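You operate a simulated robot arm through the tools that you are given. There is no shell and no other tool.

The job below is to be done with a simulated robot arm. You get a single attempt, and the scene is never put back.

TASK
Lock the cradle stop home, push the set one column up to it and clamp it.
Fine: slide the stop home and tighten its wing nut first; the stop stays home; clamp last.

It is judged by the outcome, as a careful person would: the job done as asked, and still so three seconds after it is handed in. It fails if anything else is knocked over, pushed out of place, dropped, spilled or broken.

THE ROBOT
A 6-joint arm with a two-finger parallel gripper, fixed in place. Base frame: the origin is on the floor under the middle of its stand, x ahead of it, y to its left, z up; the work surface is at about z = 0.78. Readings come in m, degrees, newtons and seconds.
With the tool pointing down near the work surface it reaches from about 0.26 to 0.68 m from the base axis. Its first joint turns from -66.0 to 66.0 degrees. Payload 2.9 kg.
Tool frame: the origin (TCP) lies between the finger pads and is the grasp point; the fingertips stand 0.03 m ahead of it; z points along the fingers, y is the line along which they close. Largest opening 0.11 m; finger width 0.02, thickness 0.01; the body of the gripper, 0.048 by 0.112 m, starts 0.055 m behind the TCP.
Orientation is told as [roll, pitch, yaw] about the base's x, y, z axes, in that order, counted from this pose: with the fingers straight down and closing along the base's y, the tool's x points along the base's -x, its y along +y and its z along -z.

THE INTERFACE
- The arm moves only by the tool move_arm. Its argument "series" is text: rows parted by semicolons, each of 7 numbers parted by spaces: the shift along the base's x, y, z in m, then the turn, a rotation vector about the base's x, y, z in degrees, then the opening, from 0 (shut) to 1 (fully open). In form: x y z ax ay az jaw; .... A call has 1 to 20 rows; each row shifts and turns the commanded pose from where the row before left it. Rows are played at 5 a second. More than 0.05 m and 8.6 degrees between two rows, or a gripper value outside its range, and nothing of the call is played. A pose out of reach is approached as far as the arm can. The call stops where the force on the tool passes 60 N (or 10 N more than at its start, if that is more) or the arm is blocked; 0.2 s more then pass. Each finger travels about 0.108 m/s and halts on what it meets, pressing with about 34 N; the grip force reading is that of the motor and also rises with nothing between the fingers. The clock runs only during rows and for 0.2 s after the last one: add rows that do not move to give the fingers time. It gives the time, the measured TCP pose, the force on the tool (base axes), the opening and the grip force at its end, in the units of the frame above (readings bear some noise), with the torque about the TCP (base axes, N m) and any sound that the robot's microphone picked up, and new pictures: "show" is both (left out), scene, wrist or none.
- Cameras (640 x 400 px; columns grow to the right, rows downward): "scene" is fixed at [0.0808, 0.434, 1.3942]; the picture's right is [-0.72, -0.69, 0.00], its down [-0.31, 0.33, -0.89] and it looks along [0.61, -0.65, -0.45] (base axes); focal length 359 px, centre (320, 200). "wrist" rides on the gripper at [0.072, 0.017, -0.103] in the tool frame; the picture's right is [-0.23, 0.97, 0.00], its down [-0.76, -0.18, -0.62] and it looks along [-0.61, -0.14, 0.78] (tool axes); focal length 222 px, centre (320, 200). There is no depth. A picture from a camera that has moved, and an enlarged one, comes with that camera's place and axes in the base frame and with its lens.
- zoom(camera, box): a new picture of the part [left, top, right, bottom] of that camera's present view, enlarged. The clock stands still meanwhile.
- finish_job(): hands the job in; it is judged then, once.

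Nothing tells you positions but the pictures and the camera data. Unless the task says otherwise, let go and move clear before handing in.

The tools are called as name(argument=value, ...) on one line, values as JSON. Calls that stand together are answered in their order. move_arm: Moves the arm, as the interface text tells. Its arguments: {"type":"object","properties":{"series":{"type":"string"},"show":{"type":"string","enum":["both","scene","wrist","none"]}},"required":["series"]} The other tools are called the same way: zoom (camera, box) takes an enlarged picture of a part of a camera's view; finish_job () hands the job in.

At the start:

```text
time_s: 0.0
tool_pos: [0.3005, -0.2527, 1.1616]
orientation: [0.0, -0.1, 0.0]
ft_force: [-0.7, -0.3, -0.1]
wrist_torque: [-0.02, 0.01, 0.0]
grip_width: 0.1101
grip_force: 0.1
```

scene: 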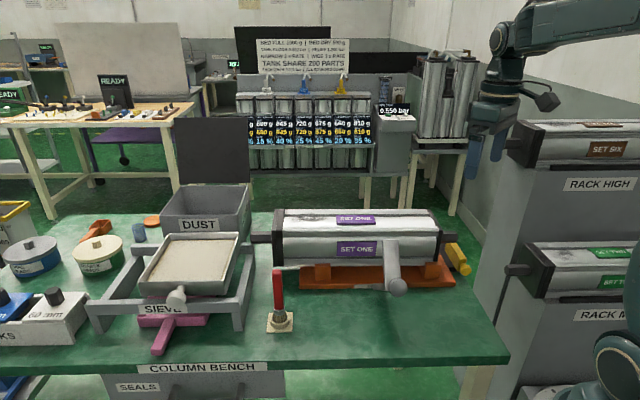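
wrist: 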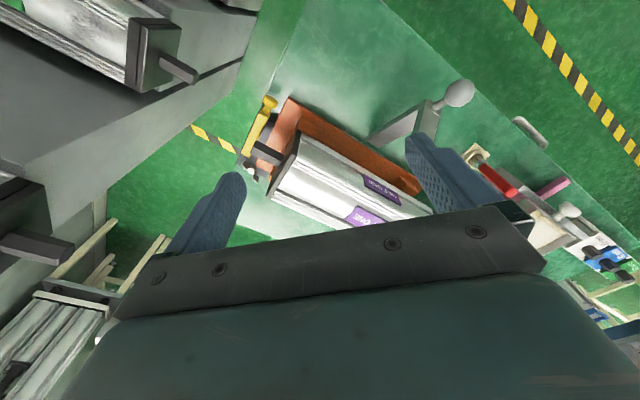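

I see the bench with an orange cradle holding the SET ONE column, a yellow part at its far end, a lever arm with a ball knob on the near side, and a red toggle on the left. I'll enlarge these parts before moving anything.

zoom(camera="scene", box=[240, 190, 500, 350])

zoom(camera="wrist", box=[220, 60, 540, 260])

zoom(camera="scene", box=[420, 220, 500, 290])

zoom(camera="wrist", box=[220, 80, 320, 200])

```text
2.46 times, centred on (370, 270) of scene
camera zoom: at [0.0808, 0.434, 1.3942], right [-0.72, -0.69, 0.0], down [-0.31, 0.33, -0.89], along [0.61, -0.65, -0.45], focal length 883 px, centre (197, 28)
```

zoom: 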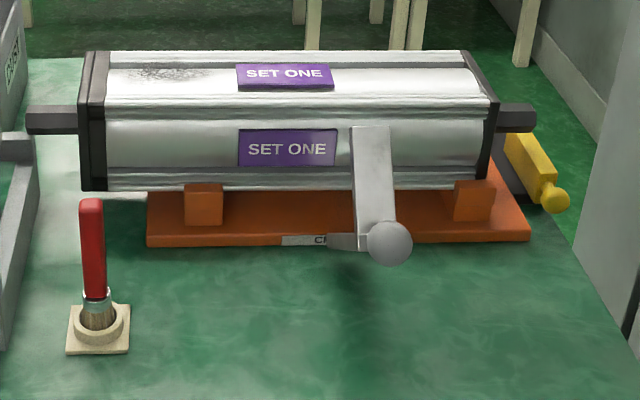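

```text
2.00 times, centred on (380, 160) of wrist
camera zoom: at [0.2274, -0.2357, 1.2653], right [0.23, 0.97, 0.0], down [0.76, -0.18, 0.62], along [0.61, -0.14, -0.78], focal length 444 px, centre (200, 280)
```

zoom: 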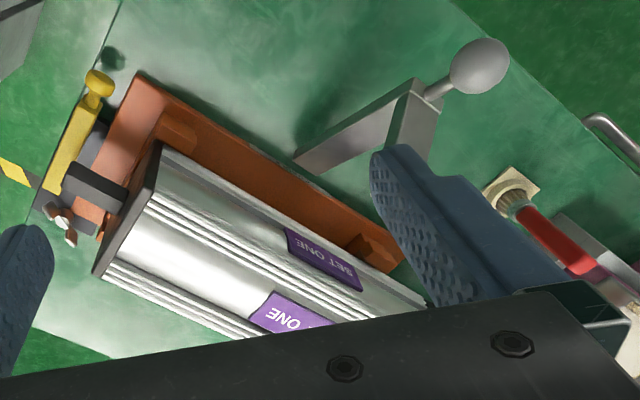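

```text
5.71 times, centred on (460, 255) of scene
camera zoom: at [0.0808, 0.434, 1.3942], right [-0.72, -0.69, 0.0], down [-0.31, 0.33, -0.89], along [0.61, -0.65, -0.45], focal length 2050 px, centre (-480, -114)
```

zoom: 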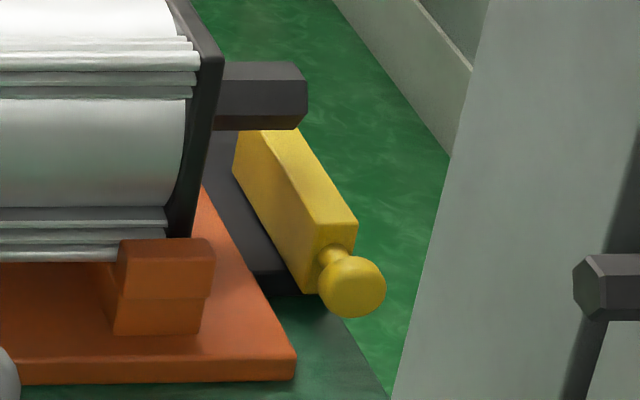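

```text
3.33 times, centred on (270, 140) of wrist
camera zoom: at [0.2274, -0.2357, 1.2653], right [0.23, 0.97, 0.0], down [0.76, -0.18, 0.62], along [0.61, -0.14, -0.78], focal length 740 px, centre (487, 400)
```

zoom: 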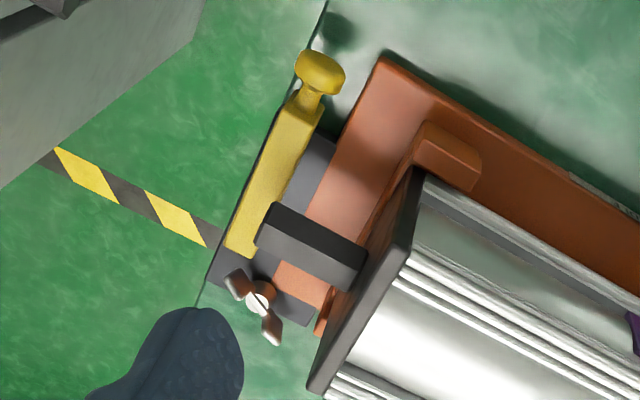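

The stop looks like a yellow bar with a knob on a dark guide at the cradle's right end, with a copper wing nut at its far end. I'll check the rack, the lever and the column's left end before moving in.

zoom(camera="scene", box=[440, 80, 640, 300])

zoom(camera="wrist", box=[0, 0, 200, 300])

zoom(camera="scene", box=[340, 220, 440, 310])

zoom(camera="wrist", box=[350, 60, 510, 190])

zoom(camera="scene", box=[230, 190, 330, 300])

```text
1.82 times, centred on (540, 190) of scene
camera zoom: at [0.0808, 0.434, 1.3942], right [-0.72, -0.69, 0.0], down [-0.31, 0.33, -0.89], along [0.61, -0.65, -0.45], focal length 652 px, centre (-80, 218)
```

zoom: 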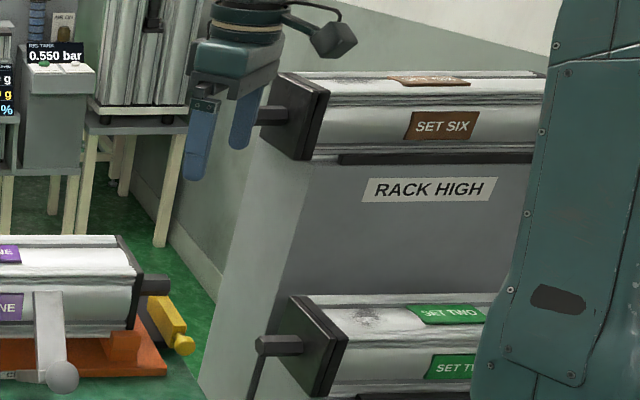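

```text
1.33 times, centred on (100, 150) of wrist
camera zoom: at [0.2274, -0.2357, 1.2653], right [0.23, 0.97, 0.0], down [0.76, -0.18, 0.62], along [0.61, -0.14, -0.78], focal length 296 px, centre (613, 267)
```

zoom: 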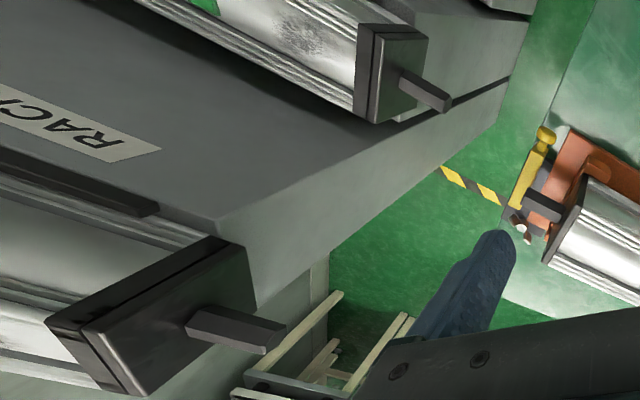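

```text
4.44 times, centred on (390, 265) of scene
camera zoom: at [0.0808, 0.434, 1.3942], right [-0.72, -0.69, 0.0], down [-0.31, 0.33, -0.89], along [0.61, -0.65, -0.45], focal length 1595 px, centre (9, -89)
```

zoom: 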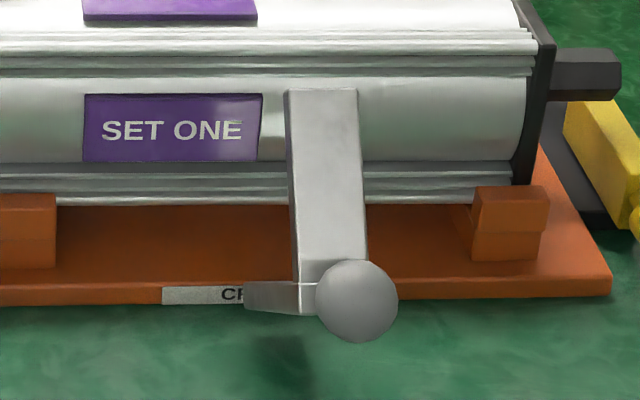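

```text
3.08 times, centred on (430, 125) of wrist
camera zoom: at [0.2274, -0.2357, 1.2653], right [0.23, 0.97, 0.0], down [0.76, -0.18, 0.62], along [0.61, -0.14, -0.78], focal length 684 px, centre (-18, 431)
```

zoom: 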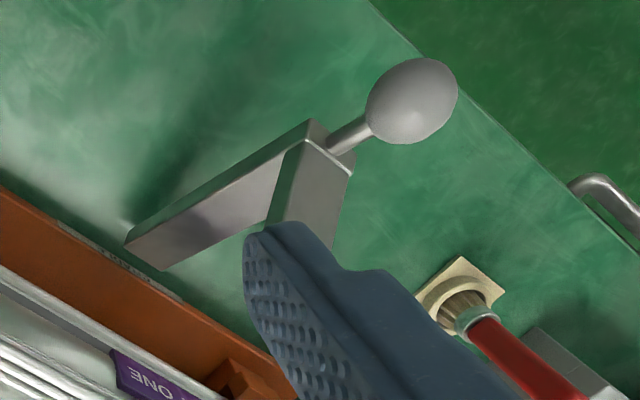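

```text
3.64 times, centred on (280, 245) of scene
camera zoom: at [0.0808, 0.434, 1.3942], right [-0.72, -0.69, 0.0], down [-0.31, 0.33, -0.89], along [0.61, -0.65, -0.45], focal length 1305 px, centre (466, 36)
```

zoom: 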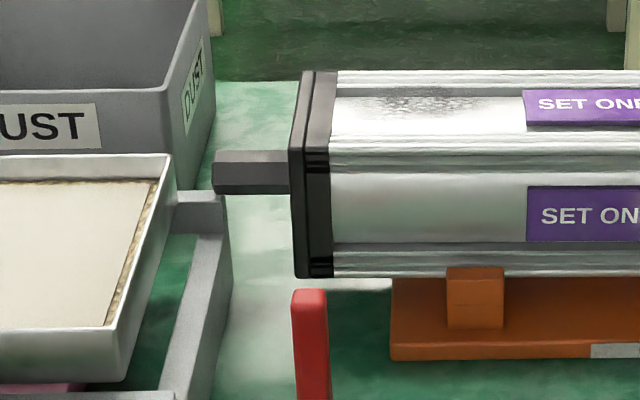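

The lever is an L-shaped swing clamp, its ball near (0.35, -0.07, 0.93), pivoting low at the cradle's front edge. The column axis runs diagonally towards (-x, -y) at about z 0.89. I'll turn the tool 45° and come down a little to see the stop and wing nut closely.

move_arm(series="0 -0.008 -0.022 0 0 -7.5 1; 0 -0.008 -0.022 0 0 -7.5 1; 0 -0.008 -0.022 0 0 -7.5 1; 0 -0.008 -0.022 0 0 -7.5 1; 0 -0.008 -0.022 0 0 -7.5 1; 0 -0.008 -0.022 0 0 -7.5 1; 0 0 0 0 0 0 1")

```text
time_s: 1.6
tool_pos: [0.2992, -0.3007, 1.0316]
orientation: [0.0, 0.1, -45.1]
ft_force: [-0.7, 0.4, -0.1]
wrist_torque: [0.05, -0.01, 0.03]
grip_width: 0.1098
grip_force: 0.2
camera wrist: at [0.2604, -0.2363, 1.1338], right [0.85, 0.53, 0.0], down [0.41, -0.66, 0.62], along [0.33, -0.53, -0.78], focal length 222 px, centre (320, 200)
```

scene: 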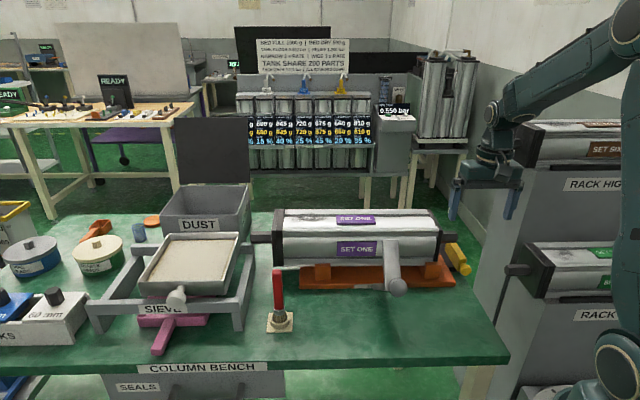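
wrist: 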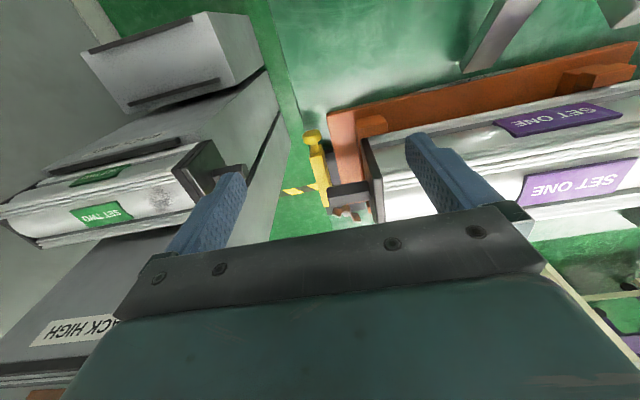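

zoom(camera="wrist", box=[280, 110, 400, 230])

zoom(camera="scene", box=[420, 210, 490, 290])

```text
3.33 times, centred on (340, 170) of wrist
camera zoom: at [0.2604, -0.2363, 1.1338], right [0.85, 0.53, 0.0], down [0.41, -0.66, 0.62], along [0.33, -0.53, -0.78], focal length 740 px, centre (253, 300)
```

zoom: 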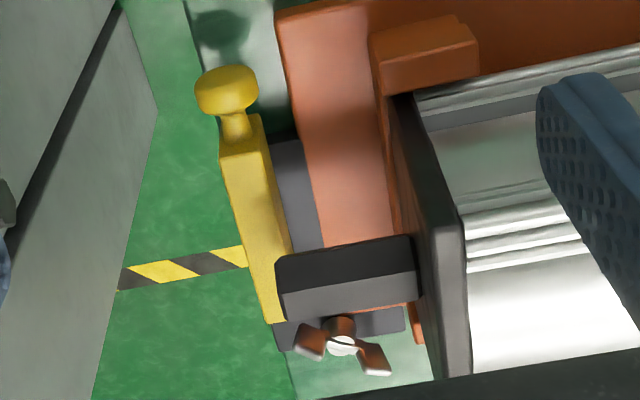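

```text
5.00 times, centred on (455, 250) of scene
camera zoom: at [0.0809, 0.434, 1.3942], right [-0.72, -0.69, 0.0], down [-0.31, 0.33, -0.89], along [0.61, -0.65, -0.45], focal length 1794 px, centre (-355, -50)
```

zoom: 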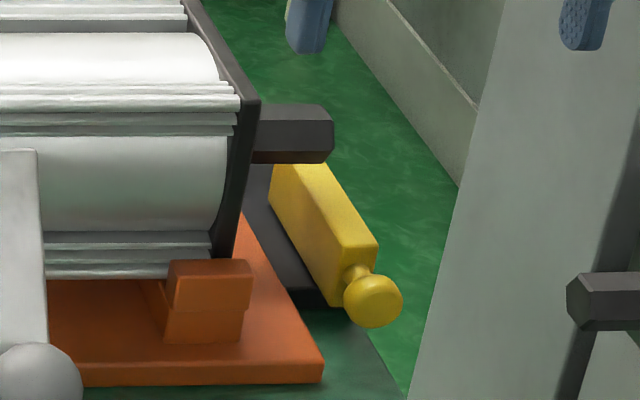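

The wing nut appears to be at about (0.454, -0.452, 0.815) on a dark plate, and the yellow bar's knob at about (0.317, -0.349, 0.836). I'll shift over the column, staying well above it, for a view from another angle.

move_arm(series="0.03 -0.01 0.005 0 0 0 1; 0.035 -0.01 0.005 0 0 0 1; 0.035 -0.01 0 0 0 0 1; 0 0 0 0 0 0 1", show="wrist")

```text
time_s: 2.6
tool_pos: [0.4005, -0.33, 1.0416]
orientation: [-0.1, 0.0, -45.0]
ft_force: [0.7, 0.3, 0.0]
wrist_torque: [0.0, 0.02, -0.01]
grip_width: 0.11
grip_force: 0.0
camera wrist: at [0.36, -0.2659, 1.1446], right [0.85, 0.53, 0.0], down [0.41, -0.66, 0.62], along [0.33, -0.53, -0.78], focal length 222 px, centre (320, 200)
```

wrist: 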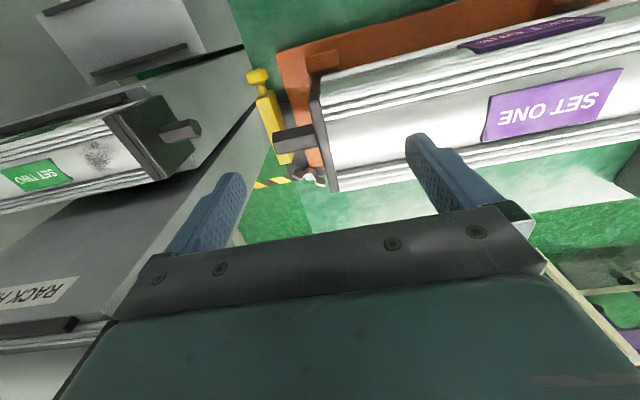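

zoom(camera="wrist", box=[230, 60, 350, 200])

```text
2.86 times, centred on (290, 130) of wrist
camera zoom: at [0.36, -0.2659, 1.1446], right [0.85, 0.53, 0.0], down [0.41, -0.66, 0.62], along [0.33, -0.53, -0.78], focal length 635 px, centre (406, 400)
```

zoom: 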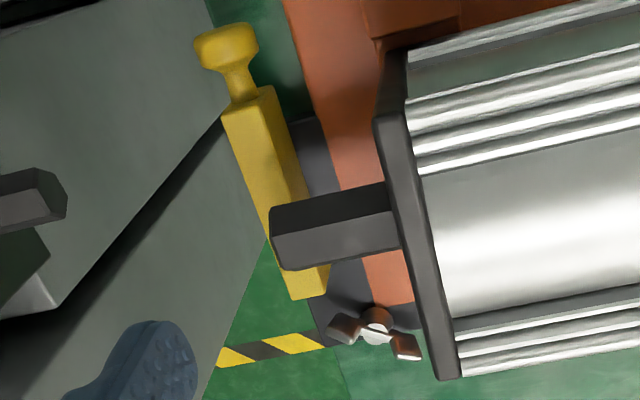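

The nut's axis looks vertical with its wings roughly along x, but I still need to learn which way the bar slides. I'll tilt the tool so the wrist camera looks almost straight down on the stop.

move_arm(series="0.003 -0.012 0.005 5.66 5.66 0 1; 0.003 -0.012 0.005 5.66 5.66 0 1; 0.003 -0.012 0.005 5.66 5.66 0 1; 0.003 -0.012 0.005 5.66 5.66 0 1; 0.003 -0.012 0 5.66 5.66 0 1; 0 0 0 0 0 0 1", show="both")

```text
time_s: 3.6
tool_pos: [0.3969, -0.3663, 1.048]
orientation: [0.0, 30.1, -45.2]
ft_force: [4.5, 2.0, -22.3]
wrist_torque: [-0.5, 0.66, -0.04]
grip_width: 0.1101
grip_force: 0.0
out of reach, approached as far as the arm can: row 2, 4, 5
stopped in row 5: the force on the tool passed its limit at 91 N (the readings are from after the stop); the commanded pose is now the measured one
camera wrist: at [0.4016, -0.3457, 1.1745], right [0.83, 0.55, -0.11], down [0.56, -0.81, 0.16], along [-0.01, -0.19, -0.98], focal length 222 px, centre (320, 200)
```

scene: 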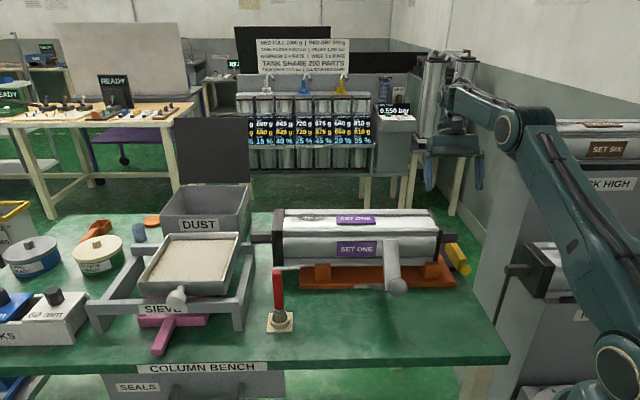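
wrist: 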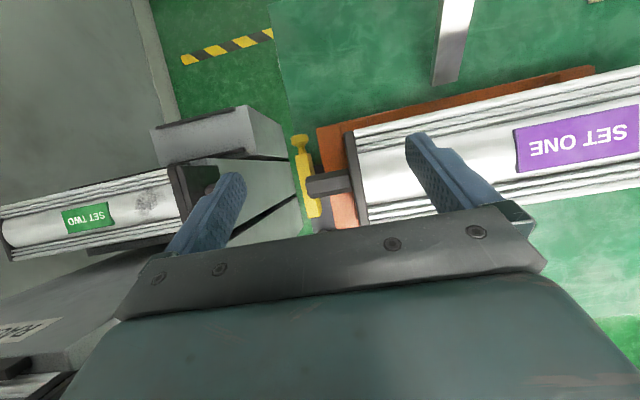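

The force limit tripped at the edge of the arm's reach, and nothing seems out of place. I'll back off a little and read the force again.

move_arm(series="0 0.008 0.005 -2.8 -2.8 0 1; 0 0.008 0.005 -2.8 -2.8 0 1; 0 0 0 0 0 0 1", show="both")

zoom(camera="wrist", box=[260, 110, 380, 230])

zoom(camera="scene", box=[380, 40, 560, 220])

```text
time_s: 4.4
tool_pos: [0.3966, -0.3502, 1.0587]
orientation: [0.0, 22.3, -45.1]
ft_force: [0.3, -0.1, 0.4]
wrist_torque: [0.02, 0.01, 0.01]
grip_width: 0.1098
grip_force: 0.2
camera wrist: at [0.3894, -0.3177, 1.1805], right [0.84, 0.54, -0.09], down [0.54, -0.79, 0.29], along [0.09, -0.29, -0.95], focal length 222 px, centre (320, 200)
```

scene: 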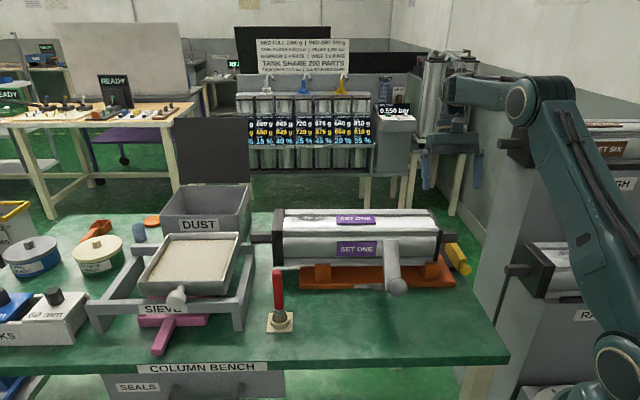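
wrist: 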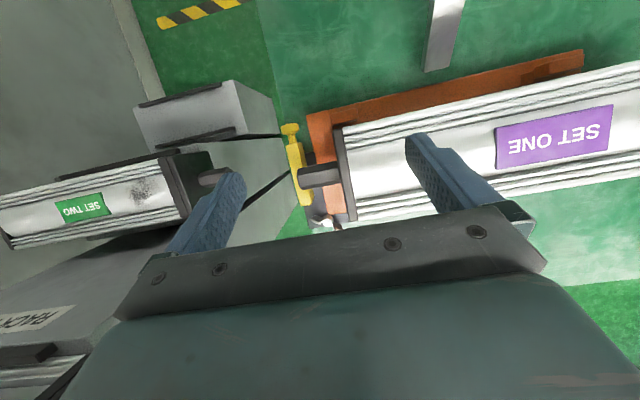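

```text
3.33 times, centred on (320, 170) of wrist
camera zoom: at [0.3894, -0.3177, 1.1805], right [0.84, 0.54, -0.09], down [0.54, -0.79, 0.29], along [0.09, -0.29, -0.95], focal length 740 px, centre (320, 300)
```

zoom: 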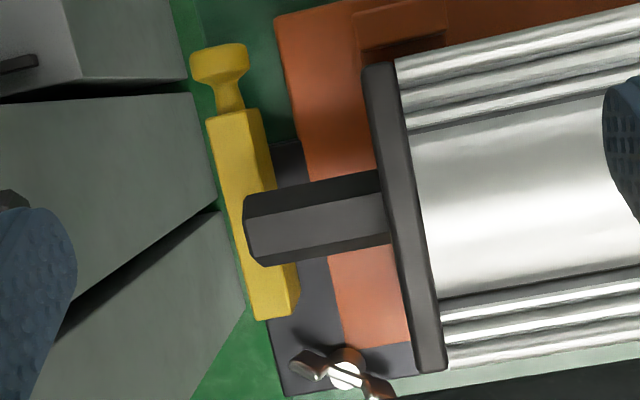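

```text
2.22 times, centred on (470, 130) of scene
camera zoom: at [0.0808, 0.4341, 1.3942], right [-0.72, -0.69, 0.0], down [-0.31, 0.33, -0.89], along [0.61, -0.65, -0.45], focal length 797 px, centre (-13, 356)
```

zoom: 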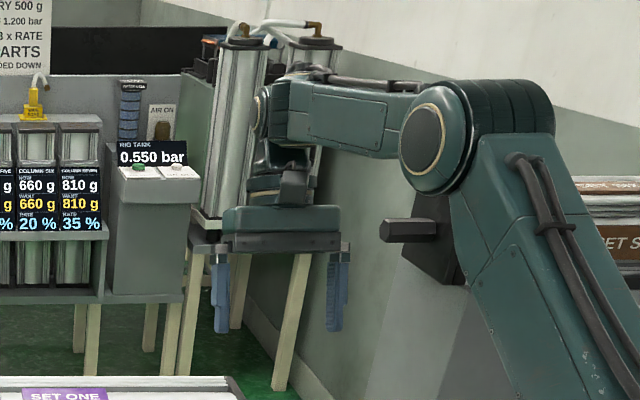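

The force has gone and everything is still in place. Now I'll zoom in tightly on the nut, the bar and the plate.

zoom(camera="wrist", box=[290, 190, 350, 235])

zoom(camera="wrist", box=[275, 115, 335, 165])

zoom(camera="scene", box=[435, 230, 480, 285])

```text
8.89 times, centred on (320, 212) of wrist
camera zoom: at [0.3894, -0.3177, 1.1805], right [0.84, 0.54, -0.09], down [0.54, -0.79, 0.29], along [0.09, -0.29, -0.95], focal length 1974 px, centre (320, 89)
```

zoom: 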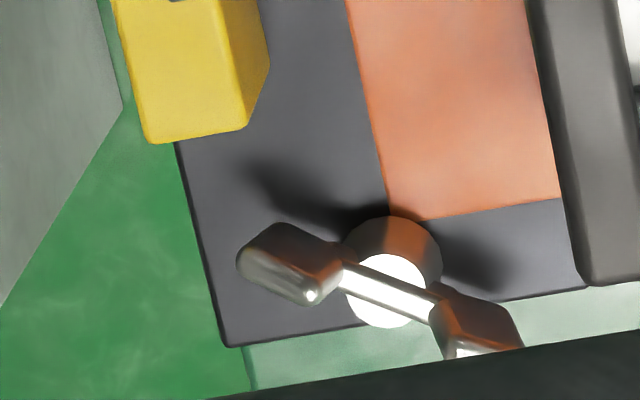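

```text
8.00 times, centred on (305, 140) of wrist
camera zoom: at [0.3894, -0.3177, 1.1805], right [0.84, 0.54, -0.09], down [0.54, -0.79, 0.29], along [0.09, -0.29, -0.95], focal length 1777 px, centre (440, 680)
```

zoom: 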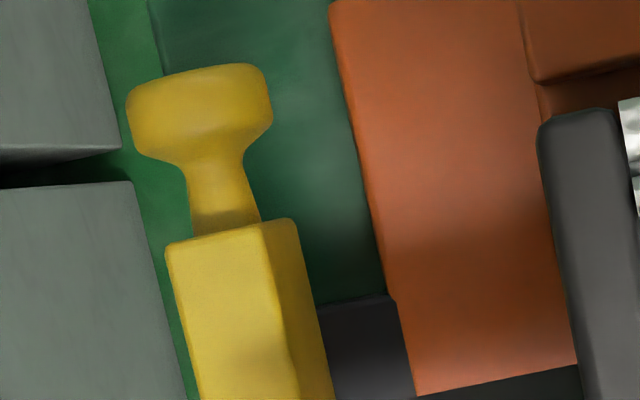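

```text
7.27 times, centred on (458, 258) of scene
camera zoom: at [0.0808, 0.4341, 1.3942], right [-0.72, -0.69, 0.0], down [-0.31, 0.33, -0.89], along [0.61, -0.65, -0.45], focal length 2610 px, centre (-680, -218)
```

zoom: 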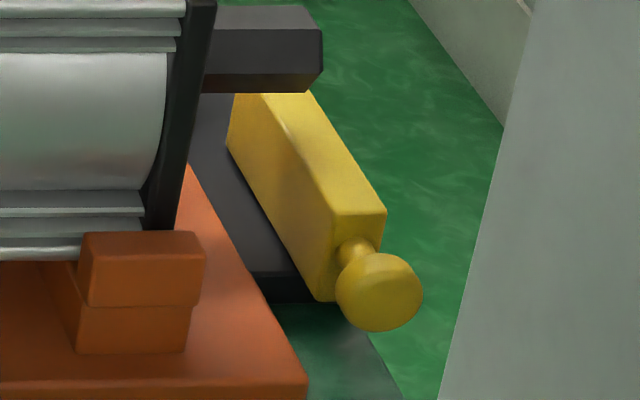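

The bar (about 20 mm wide) sits on the dark plate, centred on the column axis, with a gap of about 15 mm to the orange cradle. That suggests it slides along the column axis, and home is towards the cradle. I'll bring the half-open gripper, tilted away from the column, to a point in front of the yellow knob.

move_arm(series="-0.0173 0.0035 -0.012 -4.95 -4.95 0 0.5; -0.0173 0.0035 -0.012 -4.95 -4.95 0 0.5; -0.0173 0.0035 -0.018 -4.95 -4.95 0 0.5; -0.0173 0.0035 -0.018 -4.95 -4.95 0 0.5; -0.0173 0.0035 -0.024 -4.95 -4.95 0 0.5; -0.0173 0.0035 -0.024 -4.95 -4.95 0 0.5; 0 0 0 0 0 0 0.5")

```text
time_s: 6.0
tool_pos: [0.4471, -0.4796, 1.0587]
orientation: [0.4, -16.3, -45.0]
ft_force: [-0.2, -0.4, -0.1]
wrist_torque: [0.01, -0.01, 0.0]
grip_width: 0.0554
grip_force: 0.0
out of reach, approached as far as the arm can: row 1, 2, 3, 4, 5, 6
camera wrist: at [0.3898, -0.3983, 1.1378], right [0.84, 0.53, 0.07], down [0.26, -0.52, 0.81], along [0.47, -0.67, -0.58], focal length 222 px, centre (320, 200)
```

scene: 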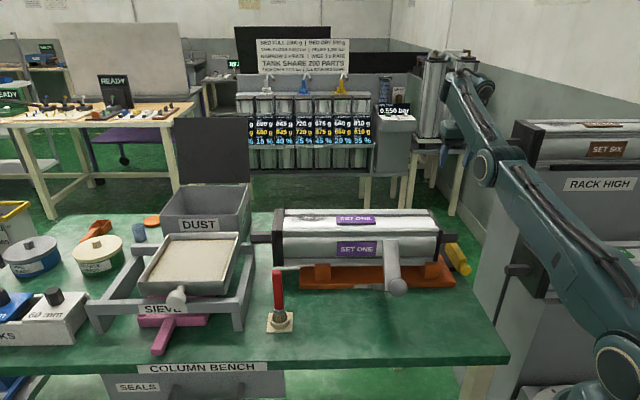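
wrist: 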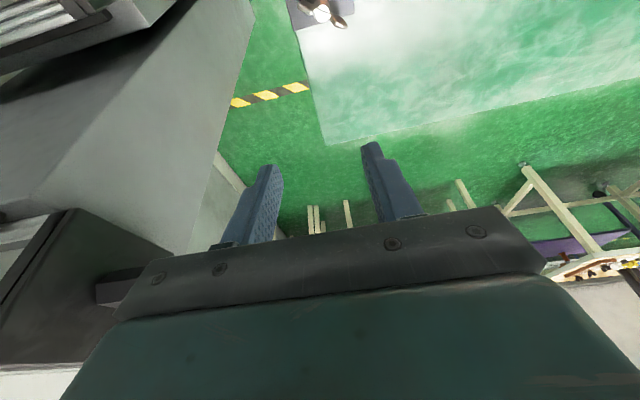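

The arm did not follow that move. It drifted outward to about (0.447, -0.480) instead of coming back, probably against a joint limit. I'll look at the arm closely before commanding anything else.

zoom(camera="scene", box=[400, 30, 640, 230])

zoom(camera="wrist", box=[0, 150, 320, 400])

```text
2.00 times, centred on (520, 130) of scene
camera zoom: at [0.0809, 0.434, 1.3942], right [-0.72, -0.69, 0.0], down [-0.31, 0.33, -0.89], along [0.61, -0.65, -0.45], focal length 718 px, centre (-80, 340)
```

zoom: 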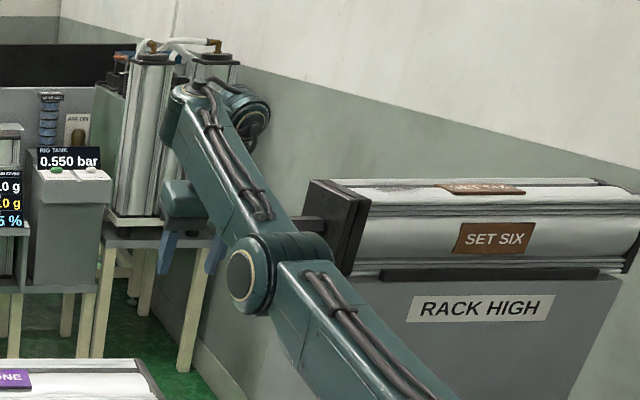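

```text
1.60 times, centred on (160, 275) of wrist
camera zoom: at [0.3898, -0.3983, 1.1378], right [0.84, 0.53, 0.07], down [0.26, -0.52, 0.81], along [0.47, -0.67, -0.58], focal length 355 px, centre (576, 80)
```

zoom: 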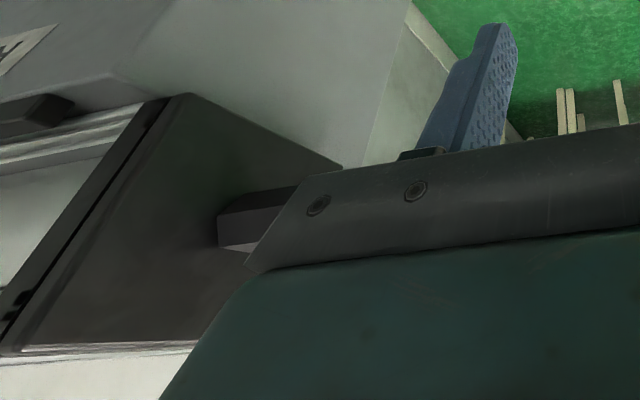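

The arm is stretched out nearly straight, with nothing touched and zero force. I'll ask for a short, slow move back, up and away from the rack, and see how it responds.

move_arm(series="-0.005 0.02 0.015 0 0 0 0.5; -0.005 0.02 0.015 0 0 0 0.5")

```text
time_s: 6.6
tool_pos: [0.454, -0.4565, 1.0988]
orientation: [0.4, -16.3, -45.0]
ft_force: [0.1, 0.5, 0.2]
wrist_torque: [0.0, 0.0, 0.0]
grip_width: 0.055
grip_force: 0.1
out of reach, approached as far as the arm can: row 1, 2
camera wrist: at [0.3958, -0.3751, 1.1774], right [0.84, 0.53, 0.07], down [0.26, -0.52, 0.81], along [0.47, -0.66, -0.58], focal length 222 px, centre (320, 200)
```

scene: 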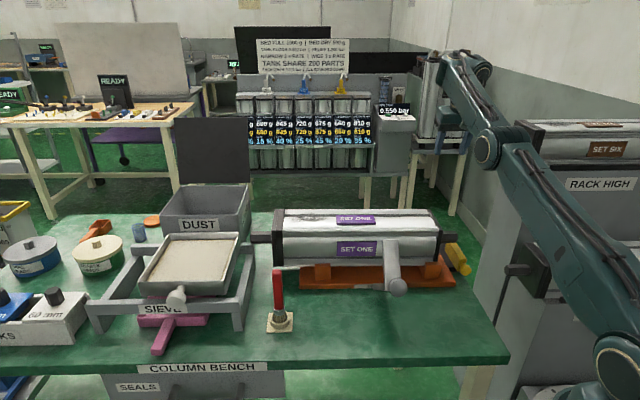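
wrist: 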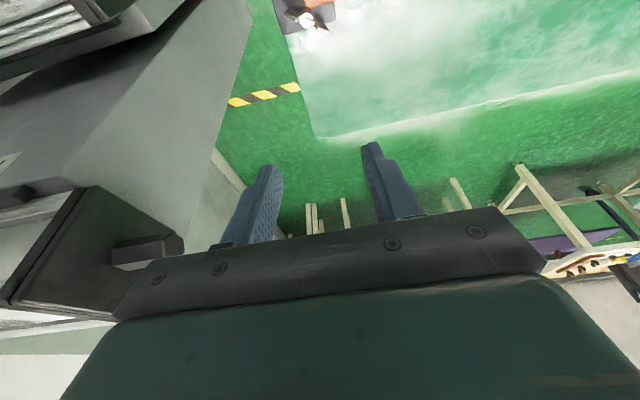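

The arm is stuck at full stretch while its target lies closer in, and the commanded pose is still about (0.283, -0.289, 0.981). I'll hold that command for a few rows to see whether it settles back by itself.

move_arm(series="0 0 0 0 0 0 0.5; 0 0 0 0 0 0 0.5; 0 0 0 0 0 0 0.5", show="none")

```text
time_s: 7.4
tool_pos: [0.4534, -0.4576, 1.0979]
orientation: [0.3, -16.3, -45.1]
ft_force: [0.1, -0.6, 0.8]
wrist_torque: [0.01, 0.01, -0.04]
grip_width: 0.055
grip_force: 0.0
```

It holds steady without an out-of-reach notice, so the command seems to have been reset to the measured pose. I'll try a small move straight down, which should bend the elbow the right way.

move_arm(series="0 0 -0.02 0 0 0 0.5; 0 0 -0.02 0 0 0 0.5", show="scene")

```text
time_s: 8.0
tool_pos: [0.4608, -0.4659, 1.0626]
orientation: [0.4, -16.2, -45.1]
ft_force: [-0.3, -0.1, 0.0]
wrist_torque: [0.01, 0.01, 0.01]
grip_width: 0.055
grip_force: 0.1
out of reach, approached as far as the arm can: row 1, 2
```

scene: 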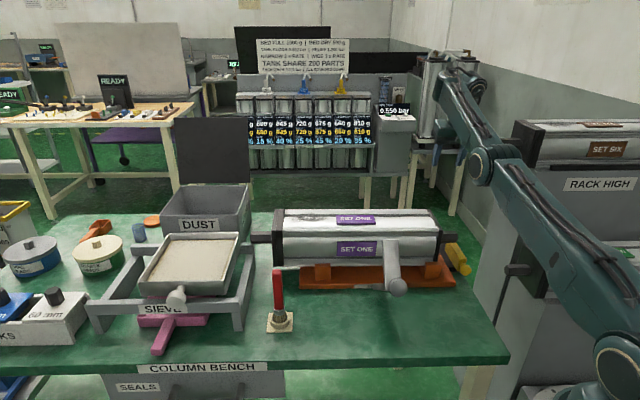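

zoom(camera="scene", box=[420, 30, 640, 400])

```text
1.08 times, centred on (530, 215) of scene (not enlarged: the box is as wide or as high as the picture)
camera zoom: at [0.0808, 0.434, 1.3942], right [-0.72, -0.69, 0.0], down [-0.31, 0.33, -0.89], along [0.61, -0.65, -0.45], focal length 388 px, centre (93, 184)
```

zoom: 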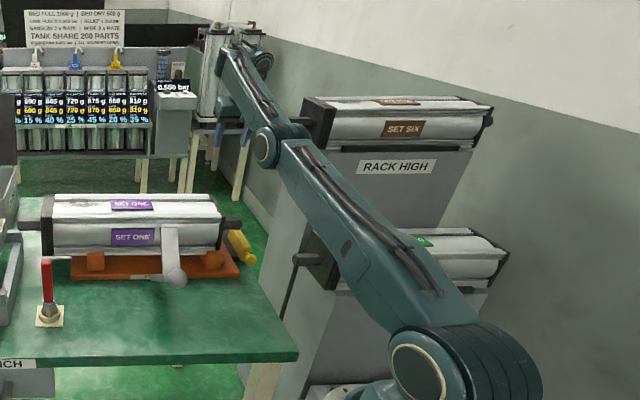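

The arm is straight, with the elbow bent slightly the wrong way. I'll lift high over the bench, away from the rack, where there is room to recover the elbow.

move_arm(series="0.006 0.028 0.034 0 0 0 0.5; 0.006 0.028 0.034 0 0 0 0.5; 0.006 0.028 0.034 0 0 0 0.5; 0.006 0.028 0.034 0 0 0 0.5; 0.006 0.028 0.034 0 0 0 0.5; 0.006 0.028 0.034 0 0 0 0.5; 0 0 0 0 0 0 0.5", show="scene")

```text
time_s: 9.6
tool_pos: [0.5058, -0.3022, 1.2594]
orientation: [4.5, -15.0, -51.2]
ft_force: [1.1, 3.2, 0.0]
wrist_torque: [-0.29, 0.05, 0.04]
grip_width: 0.0553
grip_force: 0.0
out of reach, approached as far as the arm can: row 5, 6
```

scene: 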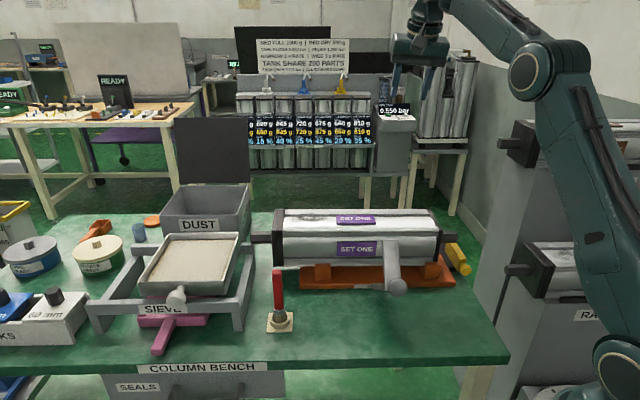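

The elbow is up again, as at the start. I'll retract to a comfortable radius and check the orientation.

move_arm(series="-0.03 0.015 -0.01 0 0 0 0.5; -0.03 0.015 -0.01 0 0 0 0.5; -0.03 0.015 -0.01 0 0 0 0.5; -0.03 0.015 -0.01 0 0 0 0.5; -0.02 0.01 -0.01 0 0 0 0.5; 0 0 0 0 0 0 0.5", show="scene")

```text
time_s: 11.0
tool_pos: [0.4077, -0.251, 1.2891]
orientation: [0.2, -16.1, -45.2]
ft_force: [-0.5, -0.3, 0.2]
wrist_torque: [-0.01, 0.02, 0.0]
grip_width: 0.0549
grip_force: 0.1
out of reach, approached as far as the arm can: row 1, 2, 3, 4, 5
```

scene: 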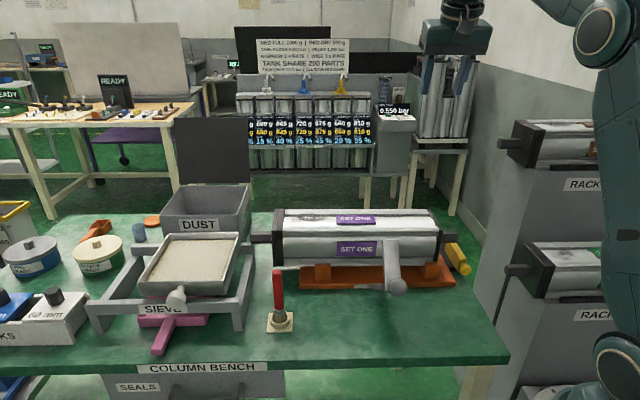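

zoom(camera="scene", box=[380, 0, 640, 130])

zoom(camera="wrist", box=[0, 0, 640, 400])

```text
2.46 times, centred on (510, 65) of scene
camera zoom: at [0.0808, 0.4341, 1.3942], right [-0.72, -0.69, 0.0], down [-0.31, 0.33, -0.89], along [0.61, -0.65, -0.45], focal length 883 px, centre (-148, 532)
```

zoom: 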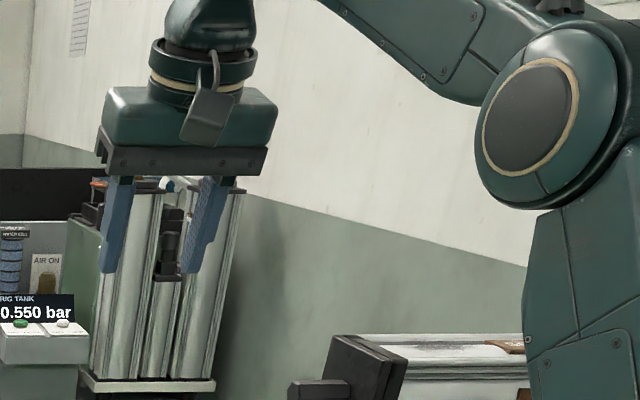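

```text
1.00 times, centred on (320, 200) of wrist (not enlarged: the box is as wide or as high as the picture)
camera zoom: at [0.3488, -0.1701, 1.3684], right [0.84, 0.53, 0.07], down [0.27, -0.52, 0.81], along [0.47, -0.66, -0.58], focal length 222 px, centre (320, 200)
```

zoom: 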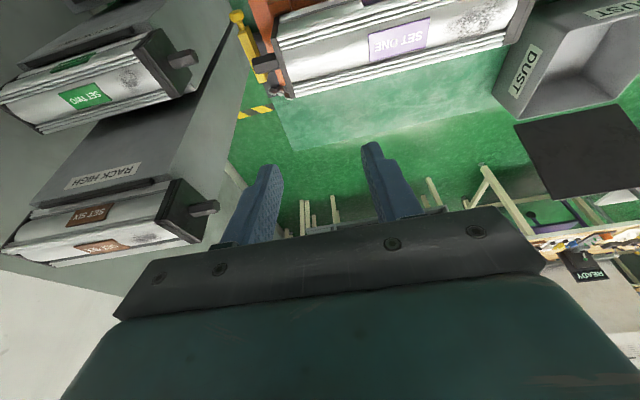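

The forearm now slopes up and the wrist looks folded near its limit, which may be what is jamming the arm. In this free space I'll try unfolding the wrist by tilting the fingers outward.

move_arm(series="0 0 0 -4.95 -4.95 0 0.5; 0 0 0 -4.95 -4.95 0 0.5; 0 0 0 -4.95 -4.95 0 0.5; 0 0 0 0 0 0 0.5", show="scene")

```text
time_s: 12.0
tool_pos: [0.4559, -0.2773, 1.3724]
orientation: [0.4, -37.3, -45.2]
ft_force: [0.7, 0.0, 0.0]
wrist_torque: [0.03, 0.04, 0.04]
grip_width: 0.0548
grip_force: 0.1
out of reach, approached as far as the arm can: row 1, 2, 3
```

scene: 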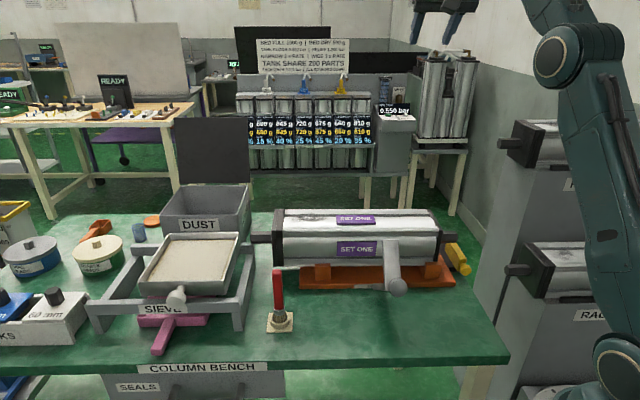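

The wrist is holding a fixed fold while the forearm moves, so I think it flipped during that first tilt. I'll tilt back the other way while descending over the open bench, staying high, to bring the wrist into view.

move_arm(series="-0.009 0.005 -0.03 5.3 5.3 0 0.5; -0.009 0.005 -0.03 5.3 5.3 0 0.5; -0.009 0.005 -0.03 5.3 5.3 0 0.5; -0.009 0.005 -0.03 5.3 5.3 0 0.5; -0.009 0.005 -0.03 5.3 5.3 0 0.5; -0.009 0.005 -0.03 5.3 5.3 0 0.5; -0.009 0.005 -0.03 5.3 5.3 0 0.5; 0 0 0 0 0 0 0.5", show="both")

```text
time_s: 13.8
tool_pos: [0.394, -0.2437, 1.1658]
orientation: [0.3, 15.1, -45.1]
ft_force: [0.8, 0.0, 0.4]
wrist_torque: [0.01, 0.03, -0.03]
grip_width: 0.0549
grip_force: 0.1
out of reach, approached as far as the arm can: row 5
camera wrist: at [0.3759, -0.2009, 1.2851], right [0.85, 0.53, -0.05], down [0.51, -0.76, 0.4], along [0.17, -0.37, -0.91], focal length 222 px, centre (320, 200)
```

scene: 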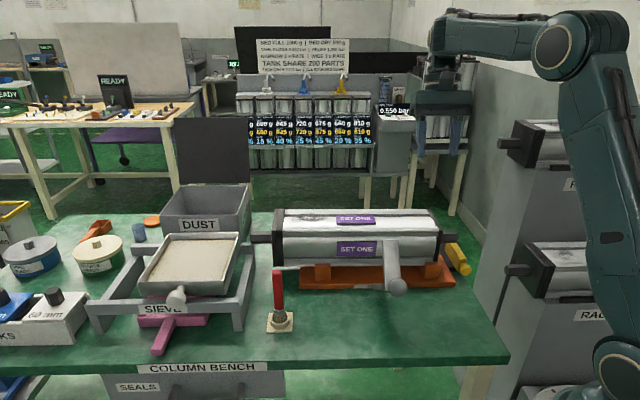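
wrist: 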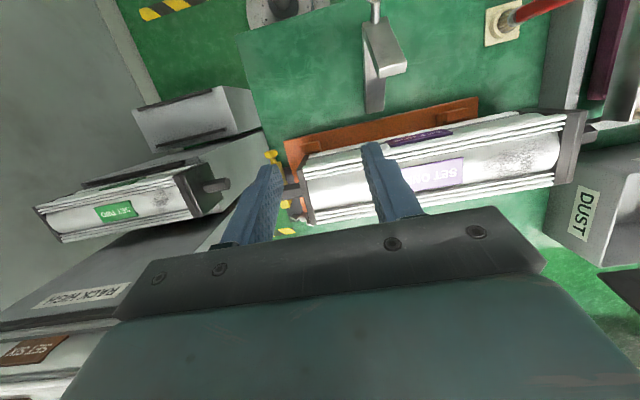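

zoom(camera="scene", box=[390, 0, 640, 170])

```text
2.35 times, centred on (515, 85) of scene
camera zoom: at [0.0809, 0.4341, 1.3942], right [-0.72, -0.69, 0.0], down [-0.31, 0.33, -0.89], along [0.61, -0.65, -0.45], focal length 844 px, centre (-139, 471)
```

zoom: 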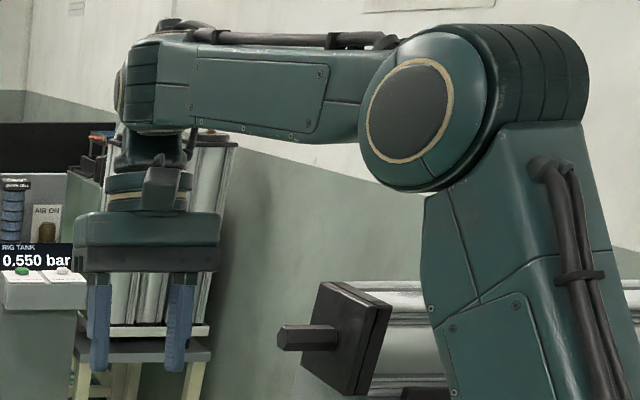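

The arm followed that move properly, with only one row flagged as it passed a forearm-to-tool angle of about 90°. I'll return the tool to pointing straight down while moving inward and down, to the known good region.

move_arm(series="-0.012 0.0 -0.01 -2.12 -2.12 0 0.5; -0.012 0.0 -0.01 -2.12 -2.12 0 0.5", show="none")

```text
time_s: 14.4
tool_pos: [0.3749, -0.2466, 1.1514]
orientation: [0.1, 9.4, -44.4]
ft_force: [-0.5, 0.5, -0.2]
wrist_torque: [-0.01, -0.07, -0.01]
grip_width: 0.0549
grip_force: 0.0
out of reach, approached as far as the arm can: row 2
```

move_arm(series="-0.012 0.0 -0.01 -2.12 -2.12 0 0.5; -0.012 0.0 -0.01 -2.12 -2.12 0 0.5; 0 0 0 0 0 0 0.5", show="none")

```text
time_s: 15.2
tool_pos: [0.3766, -0.2658, 1.178]
orientation: [0.2, 3.2, -45.1]
ft_force: [-0.1, 0.3, 0.4]
wrist_torque: [0.01, 0.0, -0.02]
grip_width: 0.0546
grip_force: 0.0
out of reach, approached as far as the arm can: row 1, 2
```

The arm's geometry now makes sense: the wrist pitch joint is on the flipped side and cannot fold below about 97°. To get it back, I'll go to a high, clear place over the near bench, roll the hand sideways and over the top, then bring it forward and down. First I'll move to the starting pose for that.

move_arm(series="-0.0223 0.025 0.017 3 3 0 0.3; -0.0223 0.025 0.017 3 3 0 0.3; -0.0223 0.025 0.017 3 3 0 0.3; -0.0223 0.025 0.017 3 3 0 0.3; 0 0 0 0 0 0 0.3", show="scene")

```text
time_s: 16.4
tool_pos: [0.2876, -0.1659, 1.2473]
orientation: [0.3, 20.1, -45.1]
ft_force: [0.7, 0.6, -0.1]
wrist_torque: [-0.01, 0.03, 0.02]
grip_width: 0.0329
grip_force: 0.1
```

scene: 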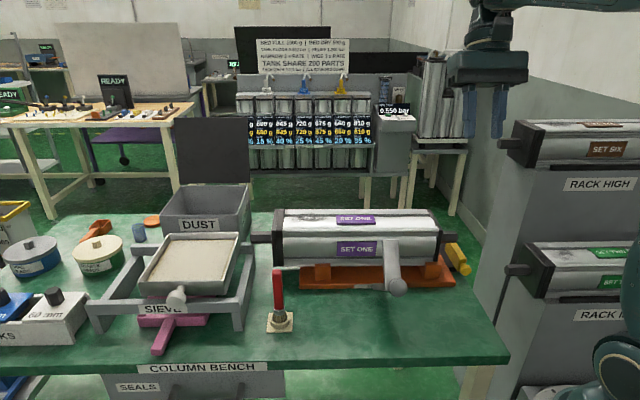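

Reached cleanly. Now the first part of the sideways roll, in small steps with the wrist centre held about fixed.

move_arm(series="0.0147 0.0226 0.0040 6.536 -3.774 -2.654 0.3; 0.0153 0.0212 0.0075 6.536 -3.774 -2.654 0.3; 0.0156 0.0194 0.0109 6.536 -3.774 -2.654 0.3; 0.0157 0.0173 0.0140 6.536 -3.774 -2.654 0.3; 0.0154 0.0148 0.0168 6.536 -3.774 -2.654 0.3; 0.0148 0.0120 0.0194 6.536 -3.774 -2.654 0.3; 0 0 0 0 0 0 0.3", show="scene")

```text
time_s: 18.0
tool_pos: [0.3092, -0.1173, 1.2226]
orientation: [17.4, 23.7, -44.5]
ft_force: [1.2, -0.1, 0.4]
wrist_torque: [-0.01, -0.01, 0.0]
grip_width: 0.033
grip_force: 0.0
out of reach, approached as far as the arm can: row 2, 3, 4, 5, 6
```

scene: 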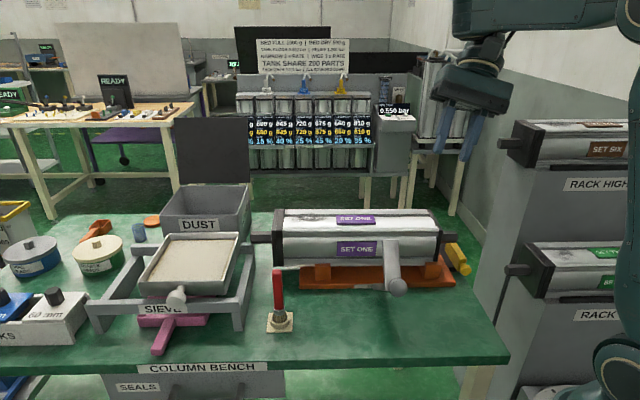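

Rolling left hits a limit at about 20°, so the free direction must be to the right. I'll roll right in small steps, well above the rack.

move_arm(series="-0.0154 -0.0209 -0.0082 -6.536 3.774 2.654 0.3; -0.0148 -0.0223 -0.0048 -6.536 3.774 2.654 0.3; -0.0140 -0.0233 -0.0012 -6.536 3.774 2.654 0.3; -0.0128 -0.0239 0.0024 -6.536 3.774 2.654 0.3; -0.0114 -0.0240 0.0059 -6.536 3.774 2.654 0.3; -0.0098 -0.0236 0.0093 -6.536 3.774 2.654 0.3; -0.0080 -0.0227 0.0126 -6.536 3.774 2.654 0.3; 0 0 0 0 0 0 0.3", show="scene")

```text
time_s: 19.8
tool_pos: [0.2473, -0.24, 1.2203]
orientation: [-25.3, 10.8, -41.9]
ft_force: [-0.5, -0.2, 1.2]
wrist_torque: [0.0, 0.0, 0.03]
grip_width: 0.033
grip_force: 0.1
out of reach, approached as far as the arm can: row 3, 6, 7
```

scene: 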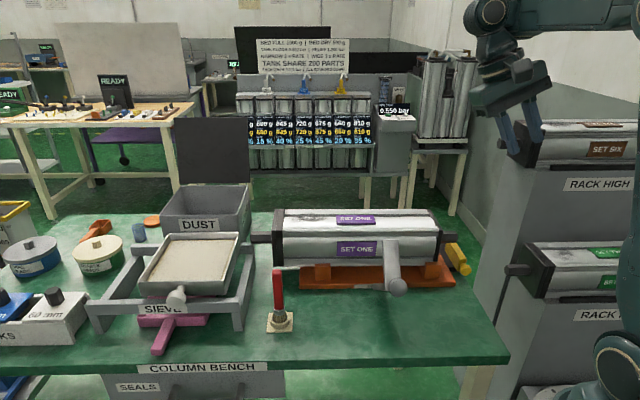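

zoom(camera="scene", box=[440, 0, 600, 180])

```text
2.22 times, centred on (520, 90) of scene
camera zoom: at [0.0808, 0.434, 1.3942], right [-0.72, -0.69, 0.0], down [-0.31, 0.33, -0.89], along [0.61, -0.65, -0.45], focal length 797 px, centre (-124, 444)
```

zoom: 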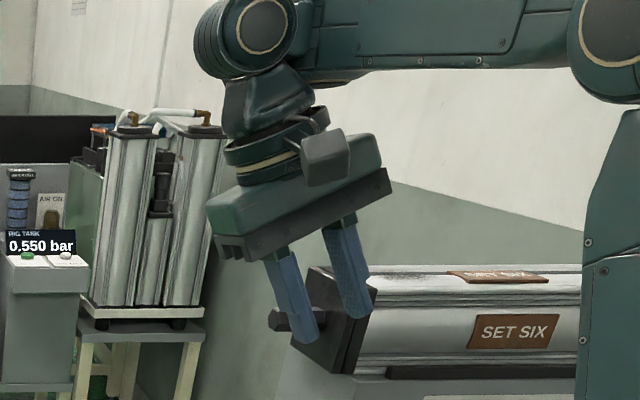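

This view is clear: forearm roll, then wrist pitch, then flange. The wrist cap now faces the other way, so the wrist may already have turned over. I'll try bringing the tool back to straight down near the starting pose.

move_arm(series="0.0105 -0.002 -0.012 2.44 -4.9 0 0.3; 0.0105 -0.002 -0.012 2.44 -4.9 0 0.3; 0.0105 -0.002 -0.012 2.44 -4.9 0 0.3; 0 0 0 0 0 0 0.3", show="scene")

zoom(camera="scene", box=[400, 0, 640, 180])

```text
time_s: 20.8
tool_pos: [0.2947, -0.2481, 1.2218]
orientation: [-9.9, 4.6, -39.9]
ft_force: [-0.2, -0.5, -0.5]
wrist_torque: [-0.01, 0.0, -0.03]
grip_width: 0.0328
grip_force: 0.1
out of reach, approached as far as the arm can: row 1, 2, 3
```

scene: 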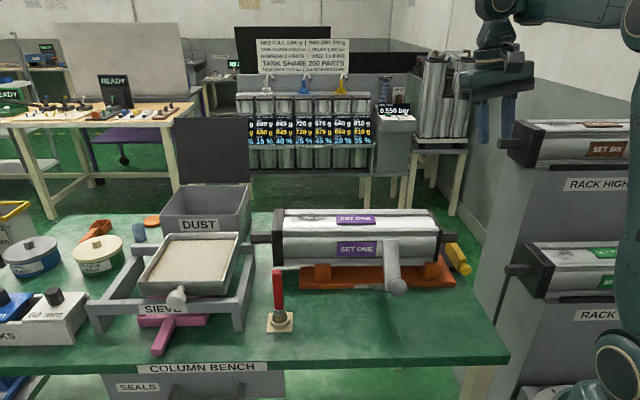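

```text
2.22 times, centred on (520, 90) of scene
camera zoom: at [0.0809, 0.434, 1.3942], right [-0.72, -0.69, 0.0], down [-0.31, 0.33, -0.89], along [0.61, -0.65, -0.45], focal length 797 px, centre (-124, 444)
```

zoom: 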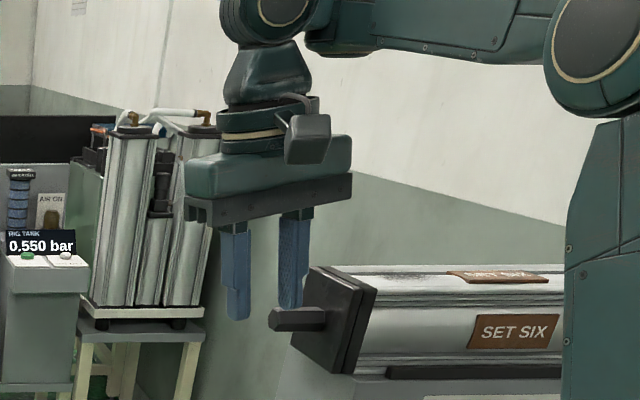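

The wrist cap now faces the robot, as it did at the start, so the wrist seems to have turned back over and is just near its upper fold limit. I'll ease down towards the original starting pose.

move_arm(series="0.0013 -0.0005 -0.0155 0.3 -3.35 -1.25 0.3; 0.0013 -0.0005 -0.0155 0.3 -3.35 -1.25 0.3; 0.0013 -0.0005 -0.0155 0.3 -3.35 -1.25 0.3; 0.0013 -0.0005 -0.0155 0.3 -3.35 -1.25 0.3; 0 0 0 0 0 0 0.3", show="scene")

```text
time_s: 22.0
tool_pos: [0.3313, -0.2708, 1.2446]
orientation: [-0.1, -4.5, -44.9]
ft_force: [-1.0, -0.3, -0.5]
wrist_torque: [-0.03, 0.01, 0.02]
grip_width: 0.0332
grip_force: 0.0
out of reach, approached as far as the arm can: row 1, 2, 3, 4
```

scene: 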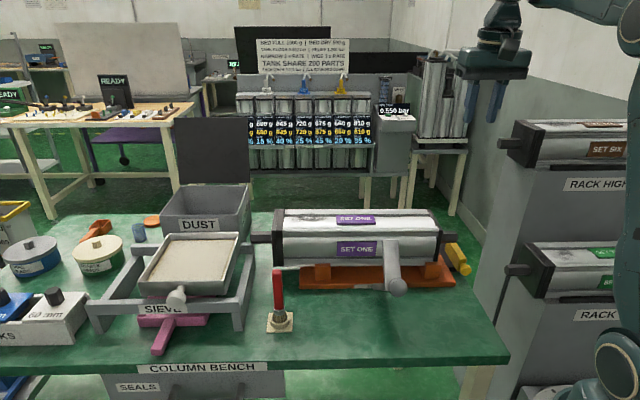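

zoom(camera="scene", box=[430, 0, 640, 130])

```text
3.05 times, centred on (535, 65) of scene
camera zoom: at [0.0809, 0.434, 1.3942], right [-0.72, -0.69, 0.0], down [-0.31, 0.33, -0.89], along [0.61, -0.65, -0.45], focal length 1094 px, centre (-335, 611)
```

zoom: 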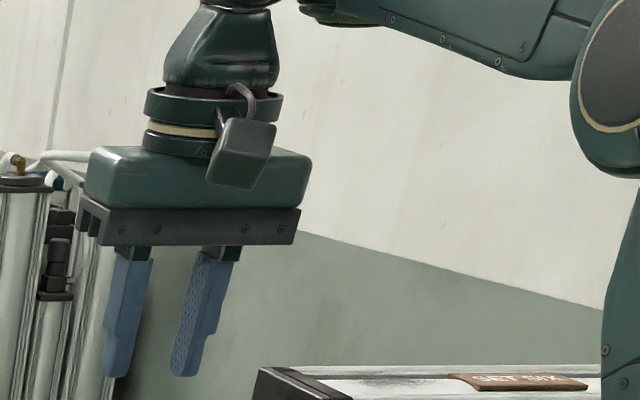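

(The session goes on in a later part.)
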